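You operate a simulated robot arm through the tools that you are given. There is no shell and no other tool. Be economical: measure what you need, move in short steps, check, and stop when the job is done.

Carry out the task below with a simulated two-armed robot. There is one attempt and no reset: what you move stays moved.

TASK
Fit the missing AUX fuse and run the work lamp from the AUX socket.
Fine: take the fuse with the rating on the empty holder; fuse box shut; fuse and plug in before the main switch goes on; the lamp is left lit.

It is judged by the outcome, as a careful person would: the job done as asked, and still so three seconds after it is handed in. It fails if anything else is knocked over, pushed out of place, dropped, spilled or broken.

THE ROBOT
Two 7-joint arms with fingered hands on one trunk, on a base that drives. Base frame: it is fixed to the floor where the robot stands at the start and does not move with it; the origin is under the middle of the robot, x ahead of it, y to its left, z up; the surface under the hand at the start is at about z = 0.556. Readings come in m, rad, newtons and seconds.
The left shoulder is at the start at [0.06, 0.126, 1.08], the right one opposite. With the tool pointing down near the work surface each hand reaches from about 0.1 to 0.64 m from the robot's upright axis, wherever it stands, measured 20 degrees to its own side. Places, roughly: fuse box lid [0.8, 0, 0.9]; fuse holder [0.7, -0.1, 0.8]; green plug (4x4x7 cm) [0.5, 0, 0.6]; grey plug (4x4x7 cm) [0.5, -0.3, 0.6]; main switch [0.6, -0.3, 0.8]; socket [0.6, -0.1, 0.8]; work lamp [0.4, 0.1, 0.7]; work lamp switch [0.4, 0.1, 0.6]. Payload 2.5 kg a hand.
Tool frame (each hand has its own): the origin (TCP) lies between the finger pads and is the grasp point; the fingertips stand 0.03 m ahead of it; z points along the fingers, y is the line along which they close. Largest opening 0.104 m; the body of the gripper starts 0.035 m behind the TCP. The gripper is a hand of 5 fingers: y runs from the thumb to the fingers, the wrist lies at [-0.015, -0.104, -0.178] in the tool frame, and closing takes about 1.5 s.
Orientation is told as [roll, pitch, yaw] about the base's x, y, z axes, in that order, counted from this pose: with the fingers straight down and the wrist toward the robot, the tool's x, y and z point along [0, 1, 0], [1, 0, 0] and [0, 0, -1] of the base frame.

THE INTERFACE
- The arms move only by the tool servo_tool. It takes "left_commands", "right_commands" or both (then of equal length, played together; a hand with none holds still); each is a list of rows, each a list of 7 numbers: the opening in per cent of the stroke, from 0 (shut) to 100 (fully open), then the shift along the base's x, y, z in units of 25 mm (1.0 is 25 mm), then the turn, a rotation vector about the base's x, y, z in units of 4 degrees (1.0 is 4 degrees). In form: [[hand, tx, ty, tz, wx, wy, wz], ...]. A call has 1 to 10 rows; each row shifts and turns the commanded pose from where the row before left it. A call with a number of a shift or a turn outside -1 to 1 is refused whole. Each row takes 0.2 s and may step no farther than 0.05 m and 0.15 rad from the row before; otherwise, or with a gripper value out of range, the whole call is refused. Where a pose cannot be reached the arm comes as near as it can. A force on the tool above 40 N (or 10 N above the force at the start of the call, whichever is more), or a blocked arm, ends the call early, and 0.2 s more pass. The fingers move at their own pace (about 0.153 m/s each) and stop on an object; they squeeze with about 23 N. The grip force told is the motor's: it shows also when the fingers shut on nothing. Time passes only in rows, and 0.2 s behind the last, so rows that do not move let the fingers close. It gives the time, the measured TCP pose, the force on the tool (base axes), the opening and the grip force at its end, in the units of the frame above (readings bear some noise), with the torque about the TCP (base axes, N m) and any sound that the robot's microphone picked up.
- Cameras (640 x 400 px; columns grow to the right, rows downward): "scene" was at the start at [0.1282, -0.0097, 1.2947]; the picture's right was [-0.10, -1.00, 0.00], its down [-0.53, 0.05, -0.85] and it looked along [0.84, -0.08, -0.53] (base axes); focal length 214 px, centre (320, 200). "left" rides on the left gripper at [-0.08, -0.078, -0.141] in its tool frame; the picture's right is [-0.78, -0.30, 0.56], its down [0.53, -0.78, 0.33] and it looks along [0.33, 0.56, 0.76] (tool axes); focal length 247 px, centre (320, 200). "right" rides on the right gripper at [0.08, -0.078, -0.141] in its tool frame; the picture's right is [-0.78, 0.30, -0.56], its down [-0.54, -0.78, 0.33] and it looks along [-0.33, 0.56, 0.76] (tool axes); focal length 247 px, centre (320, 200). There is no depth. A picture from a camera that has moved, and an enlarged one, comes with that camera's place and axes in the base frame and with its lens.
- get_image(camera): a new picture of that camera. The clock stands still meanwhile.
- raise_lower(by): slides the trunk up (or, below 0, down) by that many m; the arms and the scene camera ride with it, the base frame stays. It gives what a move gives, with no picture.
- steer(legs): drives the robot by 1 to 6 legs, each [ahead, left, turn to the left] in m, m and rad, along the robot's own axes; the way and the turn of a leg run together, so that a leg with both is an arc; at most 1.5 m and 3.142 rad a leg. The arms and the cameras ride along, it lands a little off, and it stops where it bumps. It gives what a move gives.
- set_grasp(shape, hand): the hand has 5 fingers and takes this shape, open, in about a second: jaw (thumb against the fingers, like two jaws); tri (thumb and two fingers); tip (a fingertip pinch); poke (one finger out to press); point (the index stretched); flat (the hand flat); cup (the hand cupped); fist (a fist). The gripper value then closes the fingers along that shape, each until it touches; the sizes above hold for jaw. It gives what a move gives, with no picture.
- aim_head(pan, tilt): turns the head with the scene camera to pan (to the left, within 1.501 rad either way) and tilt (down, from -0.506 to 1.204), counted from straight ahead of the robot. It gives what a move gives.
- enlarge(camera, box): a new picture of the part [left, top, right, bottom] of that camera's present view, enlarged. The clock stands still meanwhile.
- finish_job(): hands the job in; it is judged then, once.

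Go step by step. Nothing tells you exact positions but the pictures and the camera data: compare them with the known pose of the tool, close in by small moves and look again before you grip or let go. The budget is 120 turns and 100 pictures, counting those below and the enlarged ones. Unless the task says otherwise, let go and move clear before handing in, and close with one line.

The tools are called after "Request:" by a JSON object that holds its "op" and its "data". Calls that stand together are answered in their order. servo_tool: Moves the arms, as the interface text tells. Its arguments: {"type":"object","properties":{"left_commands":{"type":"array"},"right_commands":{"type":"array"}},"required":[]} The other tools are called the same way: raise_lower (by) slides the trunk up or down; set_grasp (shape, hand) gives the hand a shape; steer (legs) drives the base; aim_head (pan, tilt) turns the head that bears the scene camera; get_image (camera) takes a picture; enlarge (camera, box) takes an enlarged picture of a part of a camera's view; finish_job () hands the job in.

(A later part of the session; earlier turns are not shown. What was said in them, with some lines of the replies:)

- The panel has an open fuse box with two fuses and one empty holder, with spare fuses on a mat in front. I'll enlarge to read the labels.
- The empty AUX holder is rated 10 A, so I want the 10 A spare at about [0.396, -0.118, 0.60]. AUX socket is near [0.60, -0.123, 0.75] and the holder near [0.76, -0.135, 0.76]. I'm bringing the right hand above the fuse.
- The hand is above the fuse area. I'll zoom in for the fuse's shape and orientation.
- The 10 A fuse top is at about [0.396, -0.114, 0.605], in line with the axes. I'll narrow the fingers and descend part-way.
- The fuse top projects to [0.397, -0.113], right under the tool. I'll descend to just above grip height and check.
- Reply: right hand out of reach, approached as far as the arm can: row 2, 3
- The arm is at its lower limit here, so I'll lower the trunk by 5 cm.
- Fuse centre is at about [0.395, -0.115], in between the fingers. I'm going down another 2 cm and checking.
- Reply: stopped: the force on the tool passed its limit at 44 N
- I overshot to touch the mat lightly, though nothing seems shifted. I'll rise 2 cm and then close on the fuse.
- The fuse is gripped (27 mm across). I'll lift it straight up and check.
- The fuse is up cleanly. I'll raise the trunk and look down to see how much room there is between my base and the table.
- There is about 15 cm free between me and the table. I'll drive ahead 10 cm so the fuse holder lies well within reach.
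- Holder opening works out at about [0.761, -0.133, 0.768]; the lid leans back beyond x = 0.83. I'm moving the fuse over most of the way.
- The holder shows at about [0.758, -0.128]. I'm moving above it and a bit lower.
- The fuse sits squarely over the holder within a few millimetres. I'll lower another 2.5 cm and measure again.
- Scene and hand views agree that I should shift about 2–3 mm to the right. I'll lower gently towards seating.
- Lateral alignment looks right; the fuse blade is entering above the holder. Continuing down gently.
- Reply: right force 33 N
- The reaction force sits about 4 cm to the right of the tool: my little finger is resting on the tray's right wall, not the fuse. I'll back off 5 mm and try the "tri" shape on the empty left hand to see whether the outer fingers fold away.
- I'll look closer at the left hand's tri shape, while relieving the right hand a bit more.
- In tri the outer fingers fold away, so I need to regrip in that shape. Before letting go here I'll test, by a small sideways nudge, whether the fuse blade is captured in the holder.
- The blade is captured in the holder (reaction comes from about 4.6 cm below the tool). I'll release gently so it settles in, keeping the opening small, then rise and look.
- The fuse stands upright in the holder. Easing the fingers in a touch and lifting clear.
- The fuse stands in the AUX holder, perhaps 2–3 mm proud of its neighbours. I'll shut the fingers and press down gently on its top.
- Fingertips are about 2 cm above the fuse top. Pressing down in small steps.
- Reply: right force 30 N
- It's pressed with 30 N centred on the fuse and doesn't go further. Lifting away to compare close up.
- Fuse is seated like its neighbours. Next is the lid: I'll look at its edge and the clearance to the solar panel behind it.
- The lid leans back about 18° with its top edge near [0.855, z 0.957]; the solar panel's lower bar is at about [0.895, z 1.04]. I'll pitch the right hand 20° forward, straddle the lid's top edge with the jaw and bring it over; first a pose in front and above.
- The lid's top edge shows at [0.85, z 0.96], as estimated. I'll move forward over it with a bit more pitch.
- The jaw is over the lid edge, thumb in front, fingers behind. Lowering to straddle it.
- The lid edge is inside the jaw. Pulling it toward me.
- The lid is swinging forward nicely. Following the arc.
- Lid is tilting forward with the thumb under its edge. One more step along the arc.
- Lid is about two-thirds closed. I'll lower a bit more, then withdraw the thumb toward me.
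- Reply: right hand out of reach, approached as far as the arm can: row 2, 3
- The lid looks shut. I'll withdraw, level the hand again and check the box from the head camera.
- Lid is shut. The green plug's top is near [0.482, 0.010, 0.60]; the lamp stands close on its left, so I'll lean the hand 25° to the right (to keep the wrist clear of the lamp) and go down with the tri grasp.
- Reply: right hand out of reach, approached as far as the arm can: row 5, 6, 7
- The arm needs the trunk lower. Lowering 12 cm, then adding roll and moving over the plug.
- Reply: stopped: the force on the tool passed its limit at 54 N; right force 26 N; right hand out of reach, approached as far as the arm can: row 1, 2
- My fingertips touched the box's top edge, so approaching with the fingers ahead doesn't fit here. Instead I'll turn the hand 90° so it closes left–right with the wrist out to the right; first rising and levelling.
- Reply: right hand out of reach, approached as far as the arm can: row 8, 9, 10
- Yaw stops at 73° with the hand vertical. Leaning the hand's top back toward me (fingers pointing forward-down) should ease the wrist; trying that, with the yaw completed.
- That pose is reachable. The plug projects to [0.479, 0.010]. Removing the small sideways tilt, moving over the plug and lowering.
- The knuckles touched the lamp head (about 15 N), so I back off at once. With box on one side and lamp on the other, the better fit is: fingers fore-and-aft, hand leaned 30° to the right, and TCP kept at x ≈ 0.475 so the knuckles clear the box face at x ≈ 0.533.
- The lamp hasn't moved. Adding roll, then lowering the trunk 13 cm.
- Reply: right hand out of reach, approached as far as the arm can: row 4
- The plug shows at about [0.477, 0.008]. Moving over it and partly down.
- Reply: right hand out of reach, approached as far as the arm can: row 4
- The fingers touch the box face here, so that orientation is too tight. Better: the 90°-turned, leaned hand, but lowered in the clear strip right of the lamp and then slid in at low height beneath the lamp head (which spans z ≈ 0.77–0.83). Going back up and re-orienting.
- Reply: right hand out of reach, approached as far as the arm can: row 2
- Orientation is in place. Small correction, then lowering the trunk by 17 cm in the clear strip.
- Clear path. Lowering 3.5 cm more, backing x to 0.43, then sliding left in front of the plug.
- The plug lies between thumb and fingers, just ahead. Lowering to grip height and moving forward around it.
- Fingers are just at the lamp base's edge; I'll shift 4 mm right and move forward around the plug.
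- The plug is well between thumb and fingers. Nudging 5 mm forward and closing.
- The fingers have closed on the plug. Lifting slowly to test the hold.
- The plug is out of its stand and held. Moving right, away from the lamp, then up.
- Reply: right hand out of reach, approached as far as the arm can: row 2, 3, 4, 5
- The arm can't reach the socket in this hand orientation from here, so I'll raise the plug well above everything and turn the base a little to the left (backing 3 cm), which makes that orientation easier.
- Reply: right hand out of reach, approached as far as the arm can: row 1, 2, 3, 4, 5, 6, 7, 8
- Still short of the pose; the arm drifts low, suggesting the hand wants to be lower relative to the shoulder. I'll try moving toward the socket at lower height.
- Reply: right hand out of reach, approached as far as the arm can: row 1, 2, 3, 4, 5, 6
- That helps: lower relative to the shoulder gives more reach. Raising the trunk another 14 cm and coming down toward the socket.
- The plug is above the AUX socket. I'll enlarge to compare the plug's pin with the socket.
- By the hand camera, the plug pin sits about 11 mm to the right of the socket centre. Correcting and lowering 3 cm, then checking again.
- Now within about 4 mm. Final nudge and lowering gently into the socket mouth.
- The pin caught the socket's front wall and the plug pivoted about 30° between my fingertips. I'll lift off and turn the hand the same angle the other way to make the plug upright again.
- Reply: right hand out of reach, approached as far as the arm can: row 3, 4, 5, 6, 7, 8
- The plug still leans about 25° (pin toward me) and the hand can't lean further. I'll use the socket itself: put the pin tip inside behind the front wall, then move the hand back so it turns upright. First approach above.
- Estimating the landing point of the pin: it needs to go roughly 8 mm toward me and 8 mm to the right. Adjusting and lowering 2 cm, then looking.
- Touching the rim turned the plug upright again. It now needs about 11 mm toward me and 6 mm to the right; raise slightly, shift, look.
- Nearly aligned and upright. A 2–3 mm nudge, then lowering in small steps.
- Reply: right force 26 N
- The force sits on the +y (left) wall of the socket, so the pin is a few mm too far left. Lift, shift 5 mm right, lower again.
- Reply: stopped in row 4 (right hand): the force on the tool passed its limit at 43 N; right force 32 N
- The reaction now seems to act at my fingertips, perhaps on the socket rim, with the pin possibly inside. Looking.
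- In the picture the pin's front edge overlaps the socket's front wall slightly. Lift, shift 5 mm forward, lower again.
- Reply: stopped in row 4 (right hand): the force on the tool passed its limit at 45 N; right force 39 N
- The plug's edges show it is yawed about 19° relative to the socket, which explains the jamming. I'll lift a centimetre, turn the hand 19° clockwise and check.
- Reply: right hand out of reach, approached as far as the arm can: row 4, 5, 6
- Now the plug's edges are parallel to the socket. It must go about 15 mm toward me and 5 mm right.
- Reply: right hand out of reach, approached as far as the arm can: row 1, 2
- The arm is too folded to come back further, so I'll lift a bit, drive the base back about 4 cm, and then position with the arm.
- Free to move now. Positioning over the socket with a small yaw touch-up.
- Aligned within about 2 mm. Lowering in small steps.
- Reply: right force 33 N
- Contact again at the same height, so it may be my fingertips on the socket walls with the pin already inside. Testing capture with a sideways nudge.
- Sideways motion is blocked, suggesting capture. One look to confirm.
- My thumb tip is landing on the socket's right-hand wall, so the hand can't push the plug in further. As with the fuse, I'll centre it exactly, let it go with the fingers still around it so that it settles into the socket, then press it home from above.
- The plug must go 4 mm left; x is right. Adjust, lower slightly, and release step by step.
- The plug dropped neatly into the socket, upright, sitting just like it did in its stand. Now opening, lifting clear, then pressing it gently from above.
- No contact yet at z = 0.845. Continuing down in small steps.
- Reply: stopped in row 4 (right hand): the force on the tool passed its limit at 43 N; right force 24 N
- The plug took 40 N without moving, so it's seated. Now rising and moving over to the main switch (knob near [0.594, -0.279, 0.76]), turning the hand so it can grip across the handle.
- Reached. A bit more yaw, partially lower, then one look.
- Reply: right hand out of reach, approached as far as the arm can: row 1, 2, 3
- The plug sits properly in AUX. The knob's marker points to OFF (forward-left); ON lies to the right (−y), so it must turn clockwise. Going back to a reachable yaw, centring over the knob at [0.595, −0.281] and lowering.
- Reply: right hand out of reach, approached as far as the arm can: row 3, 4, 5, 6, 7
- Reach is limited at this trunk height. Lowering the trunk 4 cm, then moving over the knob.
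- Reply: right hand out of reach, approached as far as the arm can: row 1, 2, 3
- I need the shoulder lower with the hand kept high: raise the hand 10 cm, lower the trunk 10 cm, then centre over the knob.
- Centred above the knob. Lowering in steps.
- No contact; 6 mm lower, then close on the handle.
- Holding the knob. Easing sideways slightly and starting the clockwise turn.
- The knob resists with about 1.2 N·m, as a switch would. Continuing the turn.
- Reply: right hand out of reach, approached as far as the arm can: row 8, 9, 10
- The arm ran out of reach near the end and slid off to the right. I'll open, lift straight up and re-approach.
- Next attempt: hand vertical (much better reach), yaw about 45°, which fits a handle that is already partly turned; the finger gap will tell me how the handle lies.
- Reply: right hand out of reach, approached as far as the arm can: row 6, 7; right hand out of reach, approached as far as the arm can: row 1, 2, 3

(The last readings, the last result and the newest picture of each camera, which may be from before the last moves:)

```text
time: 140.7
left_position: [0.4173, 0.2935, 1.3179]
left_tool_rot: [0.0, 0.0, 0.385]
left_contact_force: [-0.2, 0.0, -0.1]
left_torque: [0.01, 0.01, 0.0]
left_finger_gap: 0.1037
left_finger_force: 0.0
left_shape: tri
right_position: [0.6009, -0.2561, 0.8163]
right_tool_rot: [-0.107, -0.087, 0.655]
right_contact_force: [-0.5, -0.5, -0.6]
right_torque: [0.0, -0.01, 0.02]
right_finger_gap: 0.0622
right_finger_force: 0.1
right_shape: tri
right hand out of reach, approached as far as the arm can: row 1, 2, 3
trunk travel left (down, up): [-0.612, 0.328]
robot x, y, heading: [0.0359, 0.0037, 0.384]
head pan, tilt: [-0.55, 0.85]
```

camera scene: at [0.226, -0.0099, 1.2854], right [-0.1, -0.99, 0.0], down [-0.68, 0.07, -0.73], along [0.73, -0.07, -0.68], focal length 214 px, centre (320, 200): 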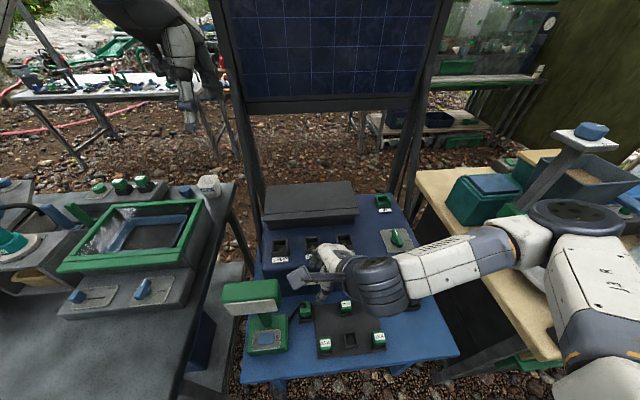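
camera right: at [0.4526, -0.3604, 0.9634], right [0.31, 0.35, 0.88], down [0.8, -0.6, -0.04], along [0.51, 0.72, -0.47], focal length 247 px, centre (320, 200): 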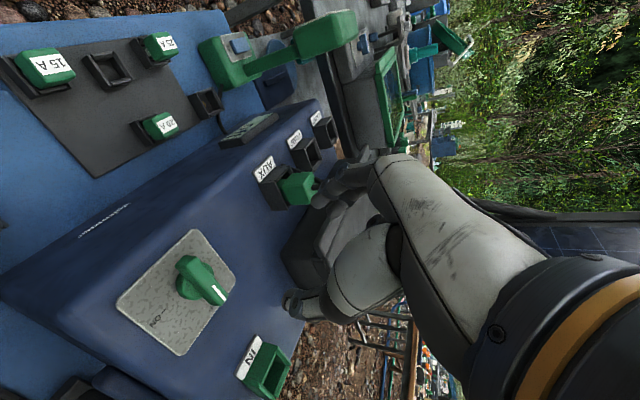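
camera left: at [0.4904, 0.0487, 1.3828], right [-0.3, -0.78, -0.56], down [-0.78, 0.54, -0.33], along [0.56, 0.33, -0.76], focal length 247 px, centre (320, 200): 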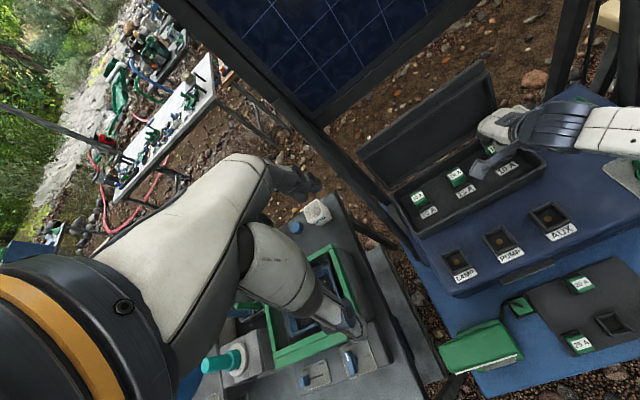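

The knob is at the edge of my reach from this stance. I'll raise the arm well clear, turn back to face the table and drive in a little.

Request:
{"op": "raise_lower", "data": {"by": 0.2}}

Request:
{"op": "steer", "data": {"legs": [[0, 0, -0.385], [0.065, 0, 0]]}}

Request:
{"op": "servo_tool", "data": {"right_commands": [[60, 0.4, 0.8, -0.5, 0.5, 0.5, 0], [60, 0.5, 0.8, -0.5, 0.5, 0.5, 0], [60, 0.5, 0.8, -0.5, 0.5, 0.2, 0], [60, 0.5, 0.8, -0.5, 0, 0, 0], [60, 0.5, 0.8, -0.5, 0, 0, 0.3], [60, 0.2, 0.6, -0.5, 0, 0, 0.7], [60, 0, 0.5, -0.5, 0, 0, 0.7], [60, 0, 0.4, 0, 0, 0, 0.7], [60, 0, 0.4, 0, 0, 0, 0.7], [60, 0, 0.4, 0, 0, 0, 0.7]]}}

```text
time: 142.9
left_position: [0.4167, 0.2941, 1.5178]
left_tool_rot: [0.0, 0.001, 0.384]
left_contact_force: [0.5, -0.4, -0.9]
left_torque: [0.0, -0.02, -0.01]
left_finger_gap: 0.1037
left_finger_force: 0.0
left_shape: tri
right_position: [0.6005, -0.2562, 1.017]
right_tool_rot: [-0.107, -0.087, 0.655]
right_contact_force: [-0.4, 0.1, 1.4]
right_torque: [0.0, -0.03, 0.0]
right_finger_gap: 0.0621
right_finger_force: 0.1
right_shape: tri
trunk travel left (down, up): [-0.812, 0.128]
robot x, y, heading: [0.0371, -0.0023, 0.382]
head pan, tilt: [-0.55, 0.85]
```

```text
time: 145.1
left_position: [0.5651, 0.126, 1.5173]
left_tool_rot: [-0.002, 0.001, -0.006]
left_contact_force: [0.0, -0.7, 0.7]
left_torque: [-0.02, 0.06, 0.01]
left_finger_gap: 0.1038
left_finger_force: 0.0
left_shape: tri
right_position: [0.5277, -0.4524, 1.0157]
right_tool_rot: [-0.106, -0.087, 0.265]
right_contact_force: [0.6, 0.8, -1.2]
right_torque: [-0.02, 0.01, -0.02]
right_finger_gap: 0.062
right_finger_force: 0.1
right_shape: tri
trunk travel left (down, up): [-0.812, 0.128]
robot x, y, heading: [0.0984, 0.0033, -0.007]
head pan, tilt: [-0.55, 0.85]
```

```text
time: 147.3
left_position: [0.566, 0.1257, 1.5177]
left_tool_rot: [0.001, -0.001, -0.007]
left_contact_force: [-0.4, -0.5, 0.5]
left_torque: [-0.02, 0.02, 0.0]
left_finger_gap: 0.1036
left_finger_force: 0.0
left_shape: tri
right_position: [0.5913, -0.2947, 0.9294]
right_tool_rot: [0.018, -0.034, 0.525]
right_contact_force: [0.0, 0.0, 0.1]
right_torque: [-0.01, 0.0, -0.01]
right_finger_gap: 0.0619
right_finger_force: 0.1
right_shape: tri
trunk travel left (down, up): [-0.812, 0.128]
robot x, y, heading: [0.1002, -0.0011, -0.003]
head pan, tilt: [-0.55, 0.85]
```

Good reach now. Yaw to 45°, lower the trunk, and centre over the knob.

Request:
{"op": "servo_tool", "data": {"right_commands": [[60, 0.05, 0.2, 0, -0.2, 0.3, 0.9], [60, 0.05, 0.2, 0, 0, 0.2, 0.9], [60, 0.05, 0.15, 0, 0, 0, 0.9], [60, 0, 0, 0, 0, 0, 0.9]]}}

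Request:
{"op": "raise_lower", "data": {"by": -0.11}}

```text
time: 148.3
left_position: [0.5643, 0.1257, 1.5177]
left_tool_rot: [0.0, 0.0, -0.004]
left_contact_force: [-0.3, -0.5, 0.6]
left_torque: [0.0, 0.03, 0.0]
left_finger_gap: 0.1038
left_finger_force: 0.0
left_shape: tri
right_position: [0.5943, -0.28, 0.9284]
right_tool_rot: [0.025, 0.004, 0.777]
right_contact_force: [1.2, -0.6, -0.1]
right_torque: [-0.01, 0.0, 0.0]
right_finger_gap: 0.0622
right_finger_force: 0.1
right_shape: tri
trunk travel left (down, up): [-0.812, 0.128]
robot x, y, heading: [0.098, -0.0032, -0.008]
head pan, tilt: [-0.55, 0.85]
```

```text
time: 149.7
left_position: [0.5641, 0.1253, 1.4083]
left_tool_rot: [0.001, 0.0, -0.005]
left_contact_force: [-0.1, -0.1, -0.1]
left_torque: [0.0, -0.01, -0.01]
left_finger_gap: 0.1039
left_finger_force: 0.0
left_shape: tri
right_position: [0.5944, -0.2815, 0.8194]
right_tool_rot: [0.021, 0.004, 0.777]
right_contact_force: [-0.3, 0.3, -1.0]
right_torque: [-0.01, 0.01, 0.02]
right_finger_gap: 0.0623
right_finger_force: 0.1
right_shape: tri
trunk travel left (down, up): [-0.702, 0.238]
robot x, y, heading: [0.1025, -0.0008, -0.007]
head pan, tilt: [-0.55, 0.85]
```

Exactly centred. Lowering onto the knob with watch on force.

Request:
{"op": "servo_tool", "data": {"right_commands": [[62, 0, 0, -0.5, 0, 0, 0], [62, 0, 0, -0.5, 0, 0, 0], [62, 0, 0, -0.4, 0, 0, 0], [62, 0, 0, -0.3, 0, 0, 0], [62, 0, 0, -0.15, 0, 0, 0]]}}

Request:
{"op": "servo_tool", "data": {"right_commands": [[45, 0, 0, 0, 0, 0, 0], [25, 0, 0, 0, 0, 0, 0], [0, 0, 0, 0, 0, 0, 0], [0, 0, 0, 0, 0, 0, 0], [0, 0, 0, 0, 0, 0, 0]]}}

```text
time: 150.9
left_position: [0.5644, 0.1262, 1.4078]
left_tool_rot: [0.001, 0.0, -0.005]
left_contact_force: [0.2, 0.0, 0.3]
left_torque: [0.0, -0.01, 0.03]
left_finger_gap: 0.1038
left_finger_force: 0.0
left_shape: tri
right_position: [0.5895, -0.2707, 0.7887]
right_tool_rot: [0.025, 0.003, 0.774]
right_contact_force: [-0.9, -0.1, -0.4]
right_torque: [0.0, -0.04, -0.03]
right_finger_gap: 0.0638
right_finger_force: 0.1
right_shape: tri
right hand out of reach, approached as far as the arm can: row 2, 3, 4
trunk travel left (down, up): [-0.702, 0.238]
robot x, y, heading: [0.0998, -0.0017, -0.009]
head pan, tilt: [-0.55, 0.85]
```

```text
time: 152.1
left_position: [0.5662, 0.1253, 1.4075]
left_tool_rot: [0.001, -0.001, -0.006]
left_contact_force: [-0.1, 0.3, -0.4]
left_torque: [0.01, -0.01, 0.0]
left_finger_gap: 0.1035
left_finger_force: 0.0
left_shape: tri
right_position: [0.588, -0.2722, 0.7886]
right_tool_rot: [0.024, 0.004, 0.775]
right_contact_force: [-0.3, -0.4, -1.1]
right_torque: [-0.01, -0.01, -0.03]
right_finger_gap: 0.0085
right_finger_force: 22.8
right_shape: tri
trunk travel left (down, up): [-0.702, 0.238]
robot x, y, heading: [0.0984, -0.0026, -0.009]
head pan, tilt: [-0.55, 0.85]
```

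The fingers closed on the thin handle (gap 8.5 mm, no side force), so it already lies near −45°, i.e. partly turned. The grip is shallow though; I'll reopen, re-centre, and go lower using the trunk.

Request:
{"op": "servo_tool", "data": {"right_commands": [[30, 0, 0, 0, 0, 0, 0], [60, 0, 0, 0, 0, 0, 0], [60, 0, 0, 0.8, 0, 0, 0], [60, 0.26, -0.36, 0, 0, 0, 0]]}}

Request:
{"op": "raise_lower", "data": {"by": -0.037}}

Request:
{"op": "servo_tool", "data": {"right_commands": [[45, 0, 0, 0, 0, 0, 0], [25, 0, 0, 0, 0, 0, 0], [0, 0, 0, 0, 0, 0, 0], [0, 0, 0, 0, 0, 0, 0], [0, 0, 0, 0, 0, 0, 0]]}}

```text
time: 153.1
left_position: [0.5645, 0.1262, 1.4079]
left_tool_rot: [0.002, 0.0, -0.006]
left_contact_force: [-0.6, -0.2, 0.1]
left_torque: [-0.02, -0.02, 0.02]
left_finger_gap: 0.1036
left_finger_force: 0.2
left_shape: tri
right_position: [0.5968, -0.2819, 0.8065]
right_tool_rot: [0.024, 0.005, 0.775]
right_contact_force: [0.0, -0.1, 1.0]
right_torque: [-0.03, -0.01, -0.01]
right_finger_gap: 0.0619
right_finger_force: 0.1
right_shape: tri
trunk travel left (down, up): [-0.702, 0.238]
robot x, y, heading: [0.0965, -0.0005, -0.004]
head pan, tilt: [-0.55, 0.85]
```

```text
time: 153.9
left_position: [0.5631, 0.1272, 1.3719]
left_tool_rot: [0.001, 0.0, -0.003]
left_contact_force: [0.7, -0.4, 0.1]
left_torque: [0.03, 0.01, 0.01]
left_finger_gap: 0.1036
left_finger_force: 0.1
left_shape: tri
right_position: [0.5977, -0.2804, 0.7731]
right_tool_rot: [0.021, -0.002, 0.773]
right_contact_force: [-1.1, 0.6, 16.1]
right_torque: [-0.04, 0.03, 0.02]
right_finger_gap: 0.0621
right_finger_force: 0.1
right_shape: tri
trunk travel left (down, up): [-0.665, 0.275]
robot x, y, heading: [0.1, -0.0047, -0.007]
head pan, tilt: [-0.55, 0.85]
```

```text
time: 155.1
left_position: [0.562, 0.1272, 1.3717]
left_tool_rot: [-0.001, -0.001, -0.006]
left_contact_force: [0.8, 0.7, -0.2]
left_torque: [0.05, 0.05, -0.02]
left_finger_gap: 0.1035
left_finger_force: 0.1
left_shape: tri
right_position: [0.5978, -0.2815, 0.7724]
right_tool_rot: [0.02, 0.002, 0.774]
right_contact_force: [0.2, -6.4, 24.9]
right_torque: [-0.23, 0.31, -0.04]
right_finger_gap: 0.0329
right_finger_force: 23.1
right_shape: tri
trunk travel left (down, up): [-0.665, 0.275]
robot x, y, heading: [0.098, -0.0022, -0.005]
head pan, tilt: [-0.55, 0.85]
```

Too low: that's the knob's round base. The handle bar is gripped best at z ≈ 0.785; reopening, rising 1.2 cm and closing again.

Request:
{"op": "servo_tool", "data": {"right_commands": [[30, 0, 0, 0, 0, 0, 0], [60, 0, 0, 0, 0, 0, 0], [60, -0.08, 0, 0.5, 0, 0, 0], [45, 0, 0, 0, 0, 0, 0], [25, 0, 0, 0, 0, 0, 0], [0, 0, 0, 0, 0, 0, 0], [0, 0, 0, 0, 0, 0, 0], [0, 0, 0, 0, 0, 0, 0]]}}

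```text
time: 156.9
left_position: [0.5637, 0.125, 1.3707]
left_tool_rot: [0.002, 0.001, -0.006]
left_contact_force: [-0.3, -0.2, 0.3]
left_torque: [0.02, -0.03, -0.01]
left_finger_gap: 0.1038
left_finger_force: 0.0
left_shape: tri
right_position: [0.5965, -0.2802, 0.7841]
right_tool_rot: [0.024, -0.001, 0.776]
right_contact_force: [-1.3, 2.4, 13.3]
right_torque: [0.19, 0.11, -0.02]
right_finger_gap: 0.0199
right_finger_force: 22.9
right_shape: tri
trunk travel left (down, up): [-0.665, 0.275]
robot x, y, heading: [0.0981, 0.0, -0.005]
head pan, tilt: [-0.55, 0.85]
```

Holding the knob (gap 20 mm). Turning clockwise 40° and watching the torque.

Request:
{"op": "servo_tool", "data": {"right_commands": [[0, 0, 0, 0, 0, 0, -1], [0, 0, 0, 0, 0, 0, -1], [0, 0, 0, 0, 0, 0, -1], [0, 0, 0, 0, 0, 0, -1], [0, 0, 0, 0, 0, 0, -1]]}}

Request:
{"op": "servo_tool", "data": {"right_commands": [[0, 0, 0, 0, 0, 0, -1], [0, 0, 0, 0, 0, 0, -1], [0, 0, 0, 0, 0, 0, -1], [0, 0, 0, 0, 0, 0, -1], [0, 0, 0, 0, 0, 0, -1]]}}

Request:
{"op": "servo_tool", "data": {"right_commands": [[0, 0, 0, 0, 0, 0, -1], [0, 0, 0, 0, 0, 0, -1], [0, 0, 0, 0, 0, 0, -1], [0, 0, 0, 0, 0, 0, -1]]}}

```text
time: 158.1
left_position: [0.5624, 0.1268, 1.3713]
left_tool_rot: [-0.002, -0.002, -0.005]
left_contact_force: [-0.7, 0.5, 0.5]
left_torque: [-0.01, 0.0, -0.01]
left_finger_gap: 0.1039
left_finger_force: 0.2
left_shape: tri
right_position: [0.5962, -0.2801, 0.7844]
right_tool_rot: [0.024, 0.0, 0.426]
right_contact_force: [3.1, 3.8, 18.5]
right_torque: [0.21, -0.12, 0.03]
right_finger_gap: 0.0201
right_finger_force: 22.9
right_shape: tri
trunk travel left (down, up): [-0.665, 0.275]
robot x, y, heading: [0.1004, -0.0011, -0.003]
head pan, tilt: [-0.55, 0.85]
```

```text
time: 159.3
left_position: [0.564, 0.127, 1.3716]
left_tool_rot: [0.0, 0.0, -0.006]
left_contact_force: [-0.7, 0.1, 0.7]
left_torque: [0.02, -0.01, -0.02]
left_finger_gap: 0.1036
left_finger_force: 0.0
left_shape: tri
right_position: [0.5947, -0.2804, 0.7853]
right_tool_rot: [0.023, 0.0, 0.077]
right_contact_force: [5.1, 1.0, 13.1]
right_torque: [0.1, -0.3, -0.01]
right_finger_gap: 0.0198
right_finger_force: 22.9
right_shape: tri
trunk travel left (down, up): [-0.665, 0.275]
robot x, y, heading: [0.0985, 0.0009, -0.006]
head pan, tilt: [-0.55, 0.85]
```

```text
time: 160.3
left_position: [0.5639, 0.1281, 1.3702]
left_tool_rot: [-0.002, 0.002, -0.006]
left_contact_force: [1.2, -0.6, 0.4]
left_torque: [0.01, 0.02, -0.03]
left_finger_gap: 0.1036
left_finger_force: 0.1
left_shape: tri
right_position: [0.5962, -0.2775, 0.785]
right_tool_rot: [0.029, -0.002, -0.2]
right_contact_force: [6.2, 8.3, 12.9]
right_torque: [0.19, -0.46, 0.26]
right_finger_gap: 0.0192
right_finger_force: 23.2
right_shape: tri
trunk travel left (down, up): [-0.665, 0.275]
robot x, y, heading: [0.1004, -0.0017, -0.001]
head pan, tilt: [-0.55, 0.85]
```

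Turned 56° freely; resistance is only just starting (0.26 N·m), perhaps the stop. A little more to feel it.

Request:
{"op": "servo_tool", "data": {"right_commands": [[0, 0, 0, 0, 0, 0, -1], [0, 0, 0, 0, 0, 0, -1], [0, 0, 0, 0, 0, 0, -1]]}}

Request:
{"op": "servo_tool", "data": {"right_commands": [[0, 0, 0, 0, 0, 0, -1], [0, 0, 0, 0, 0, 0, -1], [0, 0, 0, 0, 0, 0, -1]]}}

```text
time: 161.1
left_position: [0.5639, 0.1269, 1.371]
left_tool_rot: [-0.003, 0.0, -0.006]
left_contact_force: [-0.9, 0.2, 0.4]
left_torque: [0.01, 0.0, -0.01]
left_finger_gap: 0.1037
left_finger_force: 0.1
left_shape: tri
right_position: [0.5954, -0.2789, 0.7837]
right_tool_rot: [0.028, 0.001, -0.41]
right_contact_force: [7.1, 8.9, 14.5]
right_torque: [0.21, -0.42, 0.31]
right_finger_gap: 0.0186
right_finger_force: 22.3
right_shape: tri
trunk travel left (down, up): [-0.665, 0.275]
robot x, y, heading: [0.0978, -0.0027, -0.005]
head pan, tilt: [-0.55, 0.85]
```

```text
time: 161.9
left_position: [0.5643, 0.1265, 1.3712]
left_tool_rot: [-0.002, 0.002, -0.006]
left_contact_force: [-1.0, -0.4, -0.8]
left_torque: [0.0, 0.04, -0.02]
left_finger_gap: 0.1036
left_finger_force: 0.1
left_shape: tri
right_position: [0.5953, -0.2817, 0.7848]
right_tool_rot: [0.028, -0.001, -0.62]
right_contact_force: [12.0, 7.1, 13.1]
right_torque: [0.15, -0.64, 0.4]
right_finger_gap: 0.0179
right_finger_force: 23.2
right_shape: tri
trunk travel left (down, up): [-0.665, 0.275]
robot x, y, heading: [0.0984, -0.0011, -0.001]
head pan, tilt: [-0.55, 0.85]
```

The knob slipped against a firm end stop, so it should be fully at ON. I'll open, lift the right hand well clear, and prepare the left hand to press the ON side (left half) of the lamp's rocker at about [0.411, 0.137, 0.60].

Request:
{"op": "servo_tool", "data": {"right_commands": [[30, 0, 0, 0, 0, 0, 0], [60, 0, 0, 0, 0, 0, 0], [60, 0, 0, 0.5, 0, 0, 0], [60, 0, 0, 1, 0, 0, 0], [60, 0, 0, 1, 0, 0, 0], [60, 0, 0, 1, 0, 0, 0], [60, 0, 0, 1, 0, 0, 0], [60, 0, 0, 1, 0, 0, 0], [60, 0, 0, 1, 0, 0, 0], [60, 0, 0, 1, 0, 0, 0]]}}

Request:
{"op": "servo_tool", "data": {"left_commands": [[0, -0.6, 0, -1, 0, 0, 0], [0, -0.6, 0, -1, 0, 0, 0], [0, -0.6, 0, -1, 0, 0, 0], [0, -0.6, 0, -1, 0, 0, 0], [0, -0.6, 0, -1, 0, 0, 0], [0, -0.6, 0, -1, 0, 0, 0], [0, -0.6, 0, -1, 0, 0, 0], [0, -0.6, 0, -1, 0, 0, 0], [0, -0.6, 0, -1, 0, 0, 0], [0, -0.6, 0, -1, 0, 0, 0]], "right_commands": [[60, -0.5, 0, 1, 0, 0, 0.5], [60, -0.5, 0, 1, 0, 0, 0.5], [60, -0.5, 0, 1, 0, 0, 0.5], [60, -0.5, 0, 1, 0, 0, 0.5], [60, -0.5, 0, 1, 0, 0, 0.5], [60, -0.5, 0, 1, 0, 0, 0.5], [60, -0.5, 0, 0, 0, 0, 0.5], [60, -0.5, 0, 0, 0, 0, 0.5], [60, -0.5, 0, 0, 0, 0, 0.5], [60, 0, 0, 0, 0, 0, 0.5]]}}

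```text
time: 164.1
left_position: [0.5638, 0.1257, 1.3716]
left_tool_rot: [0.001, -0.001, -0.003]
left_contact_force: [0.0, 0.8, 1.1]
left_torque: [-0.03, 0.01, 0.0]
left_finger_gap: 0.1037
left_finger_force: 0.1
left_shape: tri
right_position: [0.5942, -0.2791, 0.9724]
right_tool_rot: [0.023, 0.005, -0.621]
right_contact_force: [-0.4, 1.0, 0.8]
right_torque: [-0.03, 0.01, 0.01]
right_finger_gap: 0.0619
right_finger_force: 0.1
right_shape: tri
trunk travel left (down, up): [-0.665, 0.275]
robot x, y, heading: [0.1017, -0.002, -0.009]
head pan, tilt: [-0.55, 0.85]
```

```text
time: 166.3
left_position: [0.4571, 0.1141, 1.1319]
left_tool_rot: [0.0, 0.003, -0.004]
left_contact_force: [0.1, -0.2, -0.2]
left_torque: [0.02, 0.0, 0.02]
left_finger_gap: 0.0
left_finger_force: 22.9
left_shape: tri
left hand out of reach, approached as far as the arm can: row 9, 10
right_position: [0.482, -0.2811, 1.1209]
right_tool_rot: [0.024, 0.004, -0.272]
right_contact_force: [1.2, 0.7, -0.2]
right_torque: [0.02, 0.01, -0.01]
right_finger_gap: 0.0621
right_finger_force: 0.1
right_shape: tri
trunk travel left (down, up): [-0.665, 0.275]
robot x, y, heading: [0.0996, -0.0004, -0.006]
head pan, tilt: [-0.55, 0.85]
```

Lowering the trunk part-way, then bringing the left hand back toward me and pitching its fingers forward.

Request:
{"op": "raise_lower", "data": {"by": -0.15}}

Request:
{"op": "servo_tool", "data": {"left_commands": [[0, -0.6, 0.15, 0, 0, -0.9, 0], [0, -0.6, 0.15, 0, 0, -0.9, 0], [0, -0.6, 0.15, 0, 0, -0.9, 0], [0, -0.6, 0.15, 0, 0, -0.9, 0], [0, -0.6, 0.15, 0, 0, -0.9, 0], [0, -0.2, 0.15, 0, 0, -0.9, 0], [0, 0, 0.1, 0, 0, -0.9, 0], [0, 0, 0, 0, 0, -0.9, 0]]}}

```text
time: 168.1
left_position: [0.4575, 0.1157, 0.9835]
left_tool_rot: [0.002, 0.004, -0.005]
left_contact_force: [1.5, 0.6, -0.4]
left_torque: [0.0, 0.02, 0.0]
left_finger_gap: 0.0001
left_finger_force: 22.9
left_shape: tri
right_position: [0.4814, -0.2805, 0.9704]
right_tool_rot: [0.026, 0.004, -0.273]
right_contact_force: [0.8, -0.2, -0.3]
right_torque: [-0.03, 0.02, 0.02]
right_finger_gap: 0.062
right_finger_force: 0.1
right_shape: tri
trunk travel left (down, up): [-0.515, 0.425]
robot x, y, heading: [0.099, -0.0017, -0.003]
head pan, tilt: [-0.55, 0.85]
```

```text
time: 169.9
left_position: [0.5241, 0.086, 1.0044]
left_tool_rot: [0.002, -0.499, -0.006]
left_contact_force: [-0.9, 0.7, 0.4]
left_torque: [0.04, -0.02, -0.01]
left_finger_gap: 0.0
left_finger_force: 22.9
left_shape: tri
left hand out of reach, approached as far as the arm can: row 1, 2, 3, 4, 5, 6, 7, 8
right_position: [0.4827, -0.2813, 0.971]
right_tool_rot: [0.025, 0.003, -0.271]
right_contact_force: [0.0, -0.1, 0.7]
right_torque: [-0.01, -0.03, -0.02]
right_finger_gap: 0.0624
right_finger_force: 0.0
right_shape: tri
trunk travel left (down, up): [-0.515, 0.425]
robot x, y, heading: [0.1023, 0.002, -0.008]
head pan, tilt: [-0.55, 0.85]
```

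Too close for a pitched hand; I'll back the base 22 cm (clear space behind, where I came from and a bit more).

Request:
{"op": "steer", "data": {"legs": [[-0.22, 0, 0]]}}

Request:
{"op": "servo_tool", "data": {"left_commands": [[0, 0, 0.5, -1, 0, 0, 0], [0, 0, 0.5, -1, 0, 0, 0], [0, 0, 0.5, -1, 0, 0, 0], [0, 0, 0.4, -1, 0, 0, 0], [0, 0, 0.3, -1, 0, 0, 0], [0, 0, 0, -1, 0, 0, 0], [0, 0, 0, -1, 0, 0, 0], [0, 0, 0, -1, 0, 0, 0], [0, 0, 0, -1, 0, 0, 0], [0, 0, 0, -1, 0, 0, 0]]}}

```text
time: 171.5
left_position: [0.3048, 0.0898, 1.0042]
left_tool_rot: [0.003, -0.498, 0.003]
left_contact_force: [0.5, -0.2, 0.0]
left_torque: [0.01, 0.0, -0.02]
left_finger_gap: 0.0002
left_finger_force: 22.6
left_shape: tri
right_position: [0.2665, -0.2778, 0.9705]
right_tool_rot: [0.023, 0.006, -0.266]
right_contact_force: [0.4, 0.5, -0.5]
right_torque: [-0.02, 0.04, 0.02]
right_finger_gap: 0.0621
right_finger_force: 0.0
right_shape: tri
trunk travel left (down, up): [-0.515, 0.425]
robot x, y, heading: [-0.1158, 0.0007, 0.005]
head pan, tilt: [-0.55, 0.85]
```

```text
time: 173.7
left_position: [0.3059, 0.1465, 0.7566]
left_tool_rot: [0.003, -0.499, 0.0]
left_contact_force: [-0.1, 0.2, -0.7]
left_torque: [0.0, -0.01, 0.04]
left_finger_gap: 0.0
left_finger_force: 23.4
left_shape: tri
right_position: [0.2664, -0.2798, 0.9715]
right_tool_rot: [0.024, 0.003, -0.265]
right_contact_force: [0.6, -0.4, 1.0]
right_torque: [-0.01, 0.02, 0.04]
right_finger_gap: 0.0616
right_finger_force: 0.1
right_shape: tri
trunk travel left (down, up): [-0.515, 0.425]
robot x, y, heading: [-0.1205, 0.002, 0.001]
head pan, tilt: [-0.55, 0.85]
```

Good. Moving to just above the rocker's left half.

Request:
{"op": "servo_tool", "data": {"left_commands": [[0, 0.9, -0.05, -0.9, 0, 0, 0], [0, 0.9, -0.05, -0.9, 0, 0, 0], [0, 0.9, -0.05, -0.9, 0, 0, 0], [0, 0.9, -0.05, -0.7, 0, 0, 0]]}}

Request:
{"op": "servo_tool", "data": {"left_commands": [[0, 0, 0, -0.4, 0, 0, 0], [0, 0, 0, -0.3, 0, 0, 0], [0, 0, 0, -0.2, 0, 0, 0]]}}

```text
time: 174.7
left_position: [0.3941, 0.1404, 0.6673]
left_tool_rot: [0.005, -0.5, 0.0]
left_contact_force: [0.1, 0.4, 0.6]
left_torque: [0.0, 0.0, 0.02]
left_finger_gap: 0.0003
left_finger_force: 22.5
left_shape: tri
right_position: [0.2662, -0.2796, 0.9707]
right_tool_rot: [0.025, 0.004, -0.266]
right_contact_force: [-0.1, -0.1, 0.0]
right_torque: [-0.01, 0.02, 0.01]
right_finger_gap: 0.062
right_finger_force: 0.1
right_shape: tri
trunk travel left (down, up): [-0.515, 0.425]
robot x, y, heading: [-0.1167, -0.0015, -0.003]
head pan, tilt: [-0.55, 0.85]
```

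```text
time: 175.5
left_position: [0.3965, 0.1404, 0.6462]
left_tool_rot: [0.003, -0.5, 0.003]
left_contact_force: [-0.2, 0.3, 0.5]
left_torque: [0.03, 0.04, 0.01]
left_finger_gap: 0.0002
left_finger_force: 23.9
left_shape: tri
right_position: [0.268, -0.2783, 0.9707]
right_tool_rot: [0.025, 0.004, -0.267]
right_contact_force: [-0.4, -0.1, -0.5]
right_torque: [0.0, 0.0, -0.02]
right_finger_gap: 0.0618
right_finger_force: 0.0
right_shape: tri
trunk travel left (down, up): [-0.515, 0.425]
robot x, y, heading: [-0.1179, 0.0006, 0.003]
head pan, tilt: [-0.55, 0.85]
```

No contact yet; continuing in small steps until the press is felt.

Request:
{"op": "servo_tool", "data": {"left_commands": [[0, 0, 0, -0.25, 0, 0, 0], [0, 0, 0, -0.2, 0, 0, 0]]}}

Request:
{"op": "servo_tool", "data": {"left_commands": [[0, 0, 0, -0.2, 0, 0, 0], [0, 0, 0, -0.15, 0, 0, 0]]}}

```text
time: 176.1
left_position: [0.3971, 0.1411, 0.6389]
left_tool_rot: [0.002, -0.508, -0.001]
left_contact_force: [-4.6, 1.4, 14.1]
left_torque: [-0.01, -0.01, -0.03]
left_finger_gap: 0.0
left_finger_force: 22.7
left_shape: tri
right_position: [0.2656, -0.2794, 0.9713]
right_tool_rot: [0.023, 0.002, -0.266]
right_contact_force: [-0.3, 0.1, 0.5]
right_torque: [0.02, 0.03, 0.01]
right_finger_gap: 0.0622
right_finger_force: 0.1
right_shape: tri
trunk travel left (down, up): [-0.515, 0.425]
robot x, y, heading: [-0.1192, 0.0024, -0.001]
head pan, tilt: [-0.55, 0.85]
```

```text
time: 176.9
left_position: [0.4029, 0.1415, 0.6386]
left_tool_rot: [0.003, -0.53, -0.001]
left_contact_force: [1.5, 1.4, 8.9]
left_torque: [0.02, -0.15, 0.05]
left_finger_gap: 0.0001
left_finger_force: 22.9
left_shape: tri
right_position: [0.267, -0.2791, 0.9702]
right_tool_rot: [0.025, 0.003, -0.265]
right_contact_force: [-0.1, 0.6, -0.5]
right_torque: [-0.02, 0.0, -0.01]
right_finger_gap: 0.062
right_finger_force: 0.0
right_shape: tri
trunk travel left (down, up): [-0.515, 0.425]
robot x, y, heading: [-0.1154, -0.0019, -0.0]
head pan, tilt: [-0.55, 0.85]
stopped in row 2 (left hand): the force on the tool passed its limit at 42 N (the readings are from after the stop); the commanded pose is now the measured one
```

A firm press (42 N) with contact at the raised left half. I'll lift and probe again: if the rocker flipped, contact will now come lower.

Request:
{"op": "servo_tool", "data": {"left_commands": [[0, 0, 0, 0.5, 0, 0.3, 0], [0, -0.2, 0, 0, 0, 0, 0], [0, 0, 0, -0.35, 0, 0, 0], [0, 0, 0, 0, 0, 0, 0]]}}

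Request:
{"op": "servo_tool", "data": {"left_commands": [[0, 0, 0, -0.2, 0, 0, 0], [0, 0, 0, 0, 0, 0, 0]]}}

Request:
{"op": "servo_tool", "data": {"left_commands": [[0, 0, 0, -0.15, 0, 0, 0], [0, 0, 0, 0, 0, 0, 0]]}}

```text
time: 177.9
left_position: [0.3973, 0.1403, 0.6379]
left_tool_rot: [0.004, -0.499, -0.001]
left_contact_force: [0.5, 2.0, 4.9]
left_torque: [0.03, -0.05, 0.0]
left_finger_gap: 0.0
left_finger_force: 23.2
left_shape: tri
right_position: [0.2666, -0.2771, 0.9706]
right_tool_rot: [0.024, 0.004, -0.266]
right_contact_force: [-0.4, 0.2, -0.1]
right_torque: [-0.03, 0.03, 0.01]
right_finger_gap: 0.062
right_finger_force: 0.0
right_shape: tri
trunk travel left (down, up): [-0.515, 0.425]
robot x, y, heading: [-0.1155, -0.0008, 0.0]
head pan, tilt: [-0.55, 0.85]
```

```text
time: 178.5
left_position: [0.3966, 0.14, 0.6379]
left_tool_rot: [0.001, -0.509, 0.003]
left_contact_force: [-4.6, 2.9, 20.6]
left_torque: [0.0, -0.13, 0.03]
left_finger_gap: 0.0002
left_finger_force: 23.0
left_shape: tri
right_position: [0.266, -0.2774, 0.9715]
right_tool_rot: [0.026, 0.002, -0.266]
right_contact_force: [-1.2, 0.4, -0.8]
right_torque: [0.02, 0.01, 0.01]
right_finger_gap: 0.0619
right_finger_force: 0.1
right_shape: tri
trunk travel left (down, up): [-0.515, 0.425]
robot x, y, heading: [-0.1147, -0.0017, 0.001]
head pan, tilt: [-0.55, 0.85]
```

```text
time: 179.1
left_position: [0.3993, 0.1417, 0.6371]
left_tool_rot: [0.003, -0.519, 0.001]
left_contact_force: [-9.1, 4.4, 32.6]
left_torque: [-0.17, -0.28, -0.02]
left_finger_gap: 0.0001
left_finger_force: 22.9
left_shape: tri
right_position: [0.2633, -0.2788, 0.9712]
right_tool_rot: [0.026, 0.0, -0.264]
right_contact_force: [-0.3, 0.5, 0.2]
right_torque: [0.02, 0.01, 0.01]
right_finger_gap: 0.0619
right_finger_force: 0.2
right_shape: tri
trunk travel left (down, up): [-0.515, 0.425]
robot x, y, heading: [-0.1152, -0.0016, 0.004]
head pan, tilt: [-0.55, 0.85]
```

Contact is firm on the rocker's ON half. I'll retract the left hand and use my last picture to check lamp, display and knob together.

Request:
{"op": "servo_tool", "data": {"left_commands": [[0, -0.3, 0, 0.8, 0, 0.3, 0], [0, -0.6, 0.2, 0.8, 0, 0, 0], [0, -0.9, 0.4, 0.8, 0, 0, 0], [0, -0.9, 0.8, 0.8, 0, 0, 0], [0, -0.9, 0.9, 0.8, 0, 0, 0], [0, -0.9, 0.9, 0.5, 0, 0, 0], [0, -0.5, 0.9, 0.5, 0, 0, 0]]}}

Request:
{"op": "aim_head", "data": {"pan": -0.12, "tilt": 0.85}}

Request:
{"op": "enlarge", "data": {"camera": "scene", "box": [220, 130, 420, 270]}}

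```text
time: 180.7
left_position: [0.27, 0.2463, 0.7546]
left_tool_rot: [0.002, -0.477, 0.0]
left_contact_force: [0.9, -0.7, 0.0]
left_torque: [0.02, -0.01, 0.01]
left_finger_gap: 0.0
left_finger_force: 22.8
left_shape: tri
right_position: [0.2674, -0.2785, 0.9716]
right_tool_rot: [0.024, 0.005, -0.264]
right_contact_force: [0.3, 0.0, -0.4]
right_torque: [0.02, -0.01, 0.01]
right_finger_gap: 0.0619
right_finger_force: 0.0
right_shape: tri
trunk travel left (down, up): [-0.515, 0.425]
robot x, y, heading: [-0.1161, 0.0002, 0.002]
head pan, tilt: [-0.55, 0.85]
```

```text
time: 181.6
left_position: [0.2704, 0.2451, 0.7536]
left_tool_rot: [0.003, -0.478, 0.002]
left_contact_force: [-0.5, -0.6, 0.4]
left_torque: [-0.01, 0.0, 0.0]
left_finger_gap: 0.0001
left_finger_force: 22.8
left_shape: tri
right_position: [0.2674, -0.2782, 0.9705]
right_tool_rot: [0.025, 0.004, -0.264]
right_contact_force: [-0.3, 0.0, 0.3]
right_torque: [0.01, 0.03, 0.01]
right_finger_gap: 0.0622
right_finger_force: 0.1
right_shape: tri
trunk travel left (down, up): [-0.515, 0.425]
robot x, y, heading: [-0.1162, 0.0013, 0.004]
head pan, tilt: [-0.12, 0.85]
```

```text
2.86 times, centred on (320, 200) of scene
camera zoom: at [-0.0002, -0.0107, 1.3103], right [-0.12, -0.99, 0.0], down [-0.75, 0.09, -0.66], along [0.66, -0.08, -0.75], focal length 613 px, centre (320, 200)
```

zoom: 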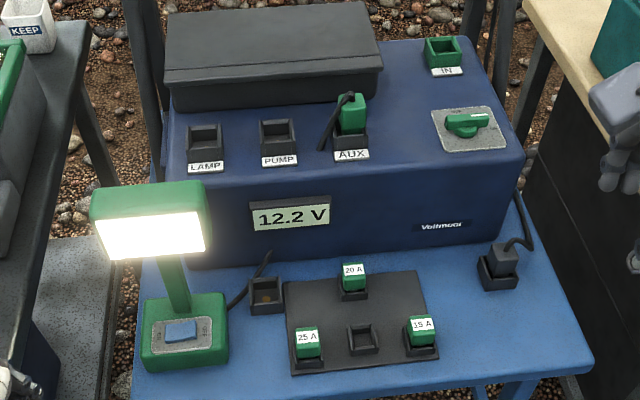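

The lamp is lit, the display reads 12.2 V, the knob points to ON, the lid is shut, the plug is upright in AUX, and nothing else has been disturbed. Both hands are clear, so I'm handing in.

Request:
{"op": "finish_job", "data": {}}

```text
The job is handed in.
```

The 10 A fuse is in the AUX holder and the fuse box is shut. The lamp is plugged into AUX and the main switch is on. My last picture shows the lamp lit and the display reading 12.2 V.
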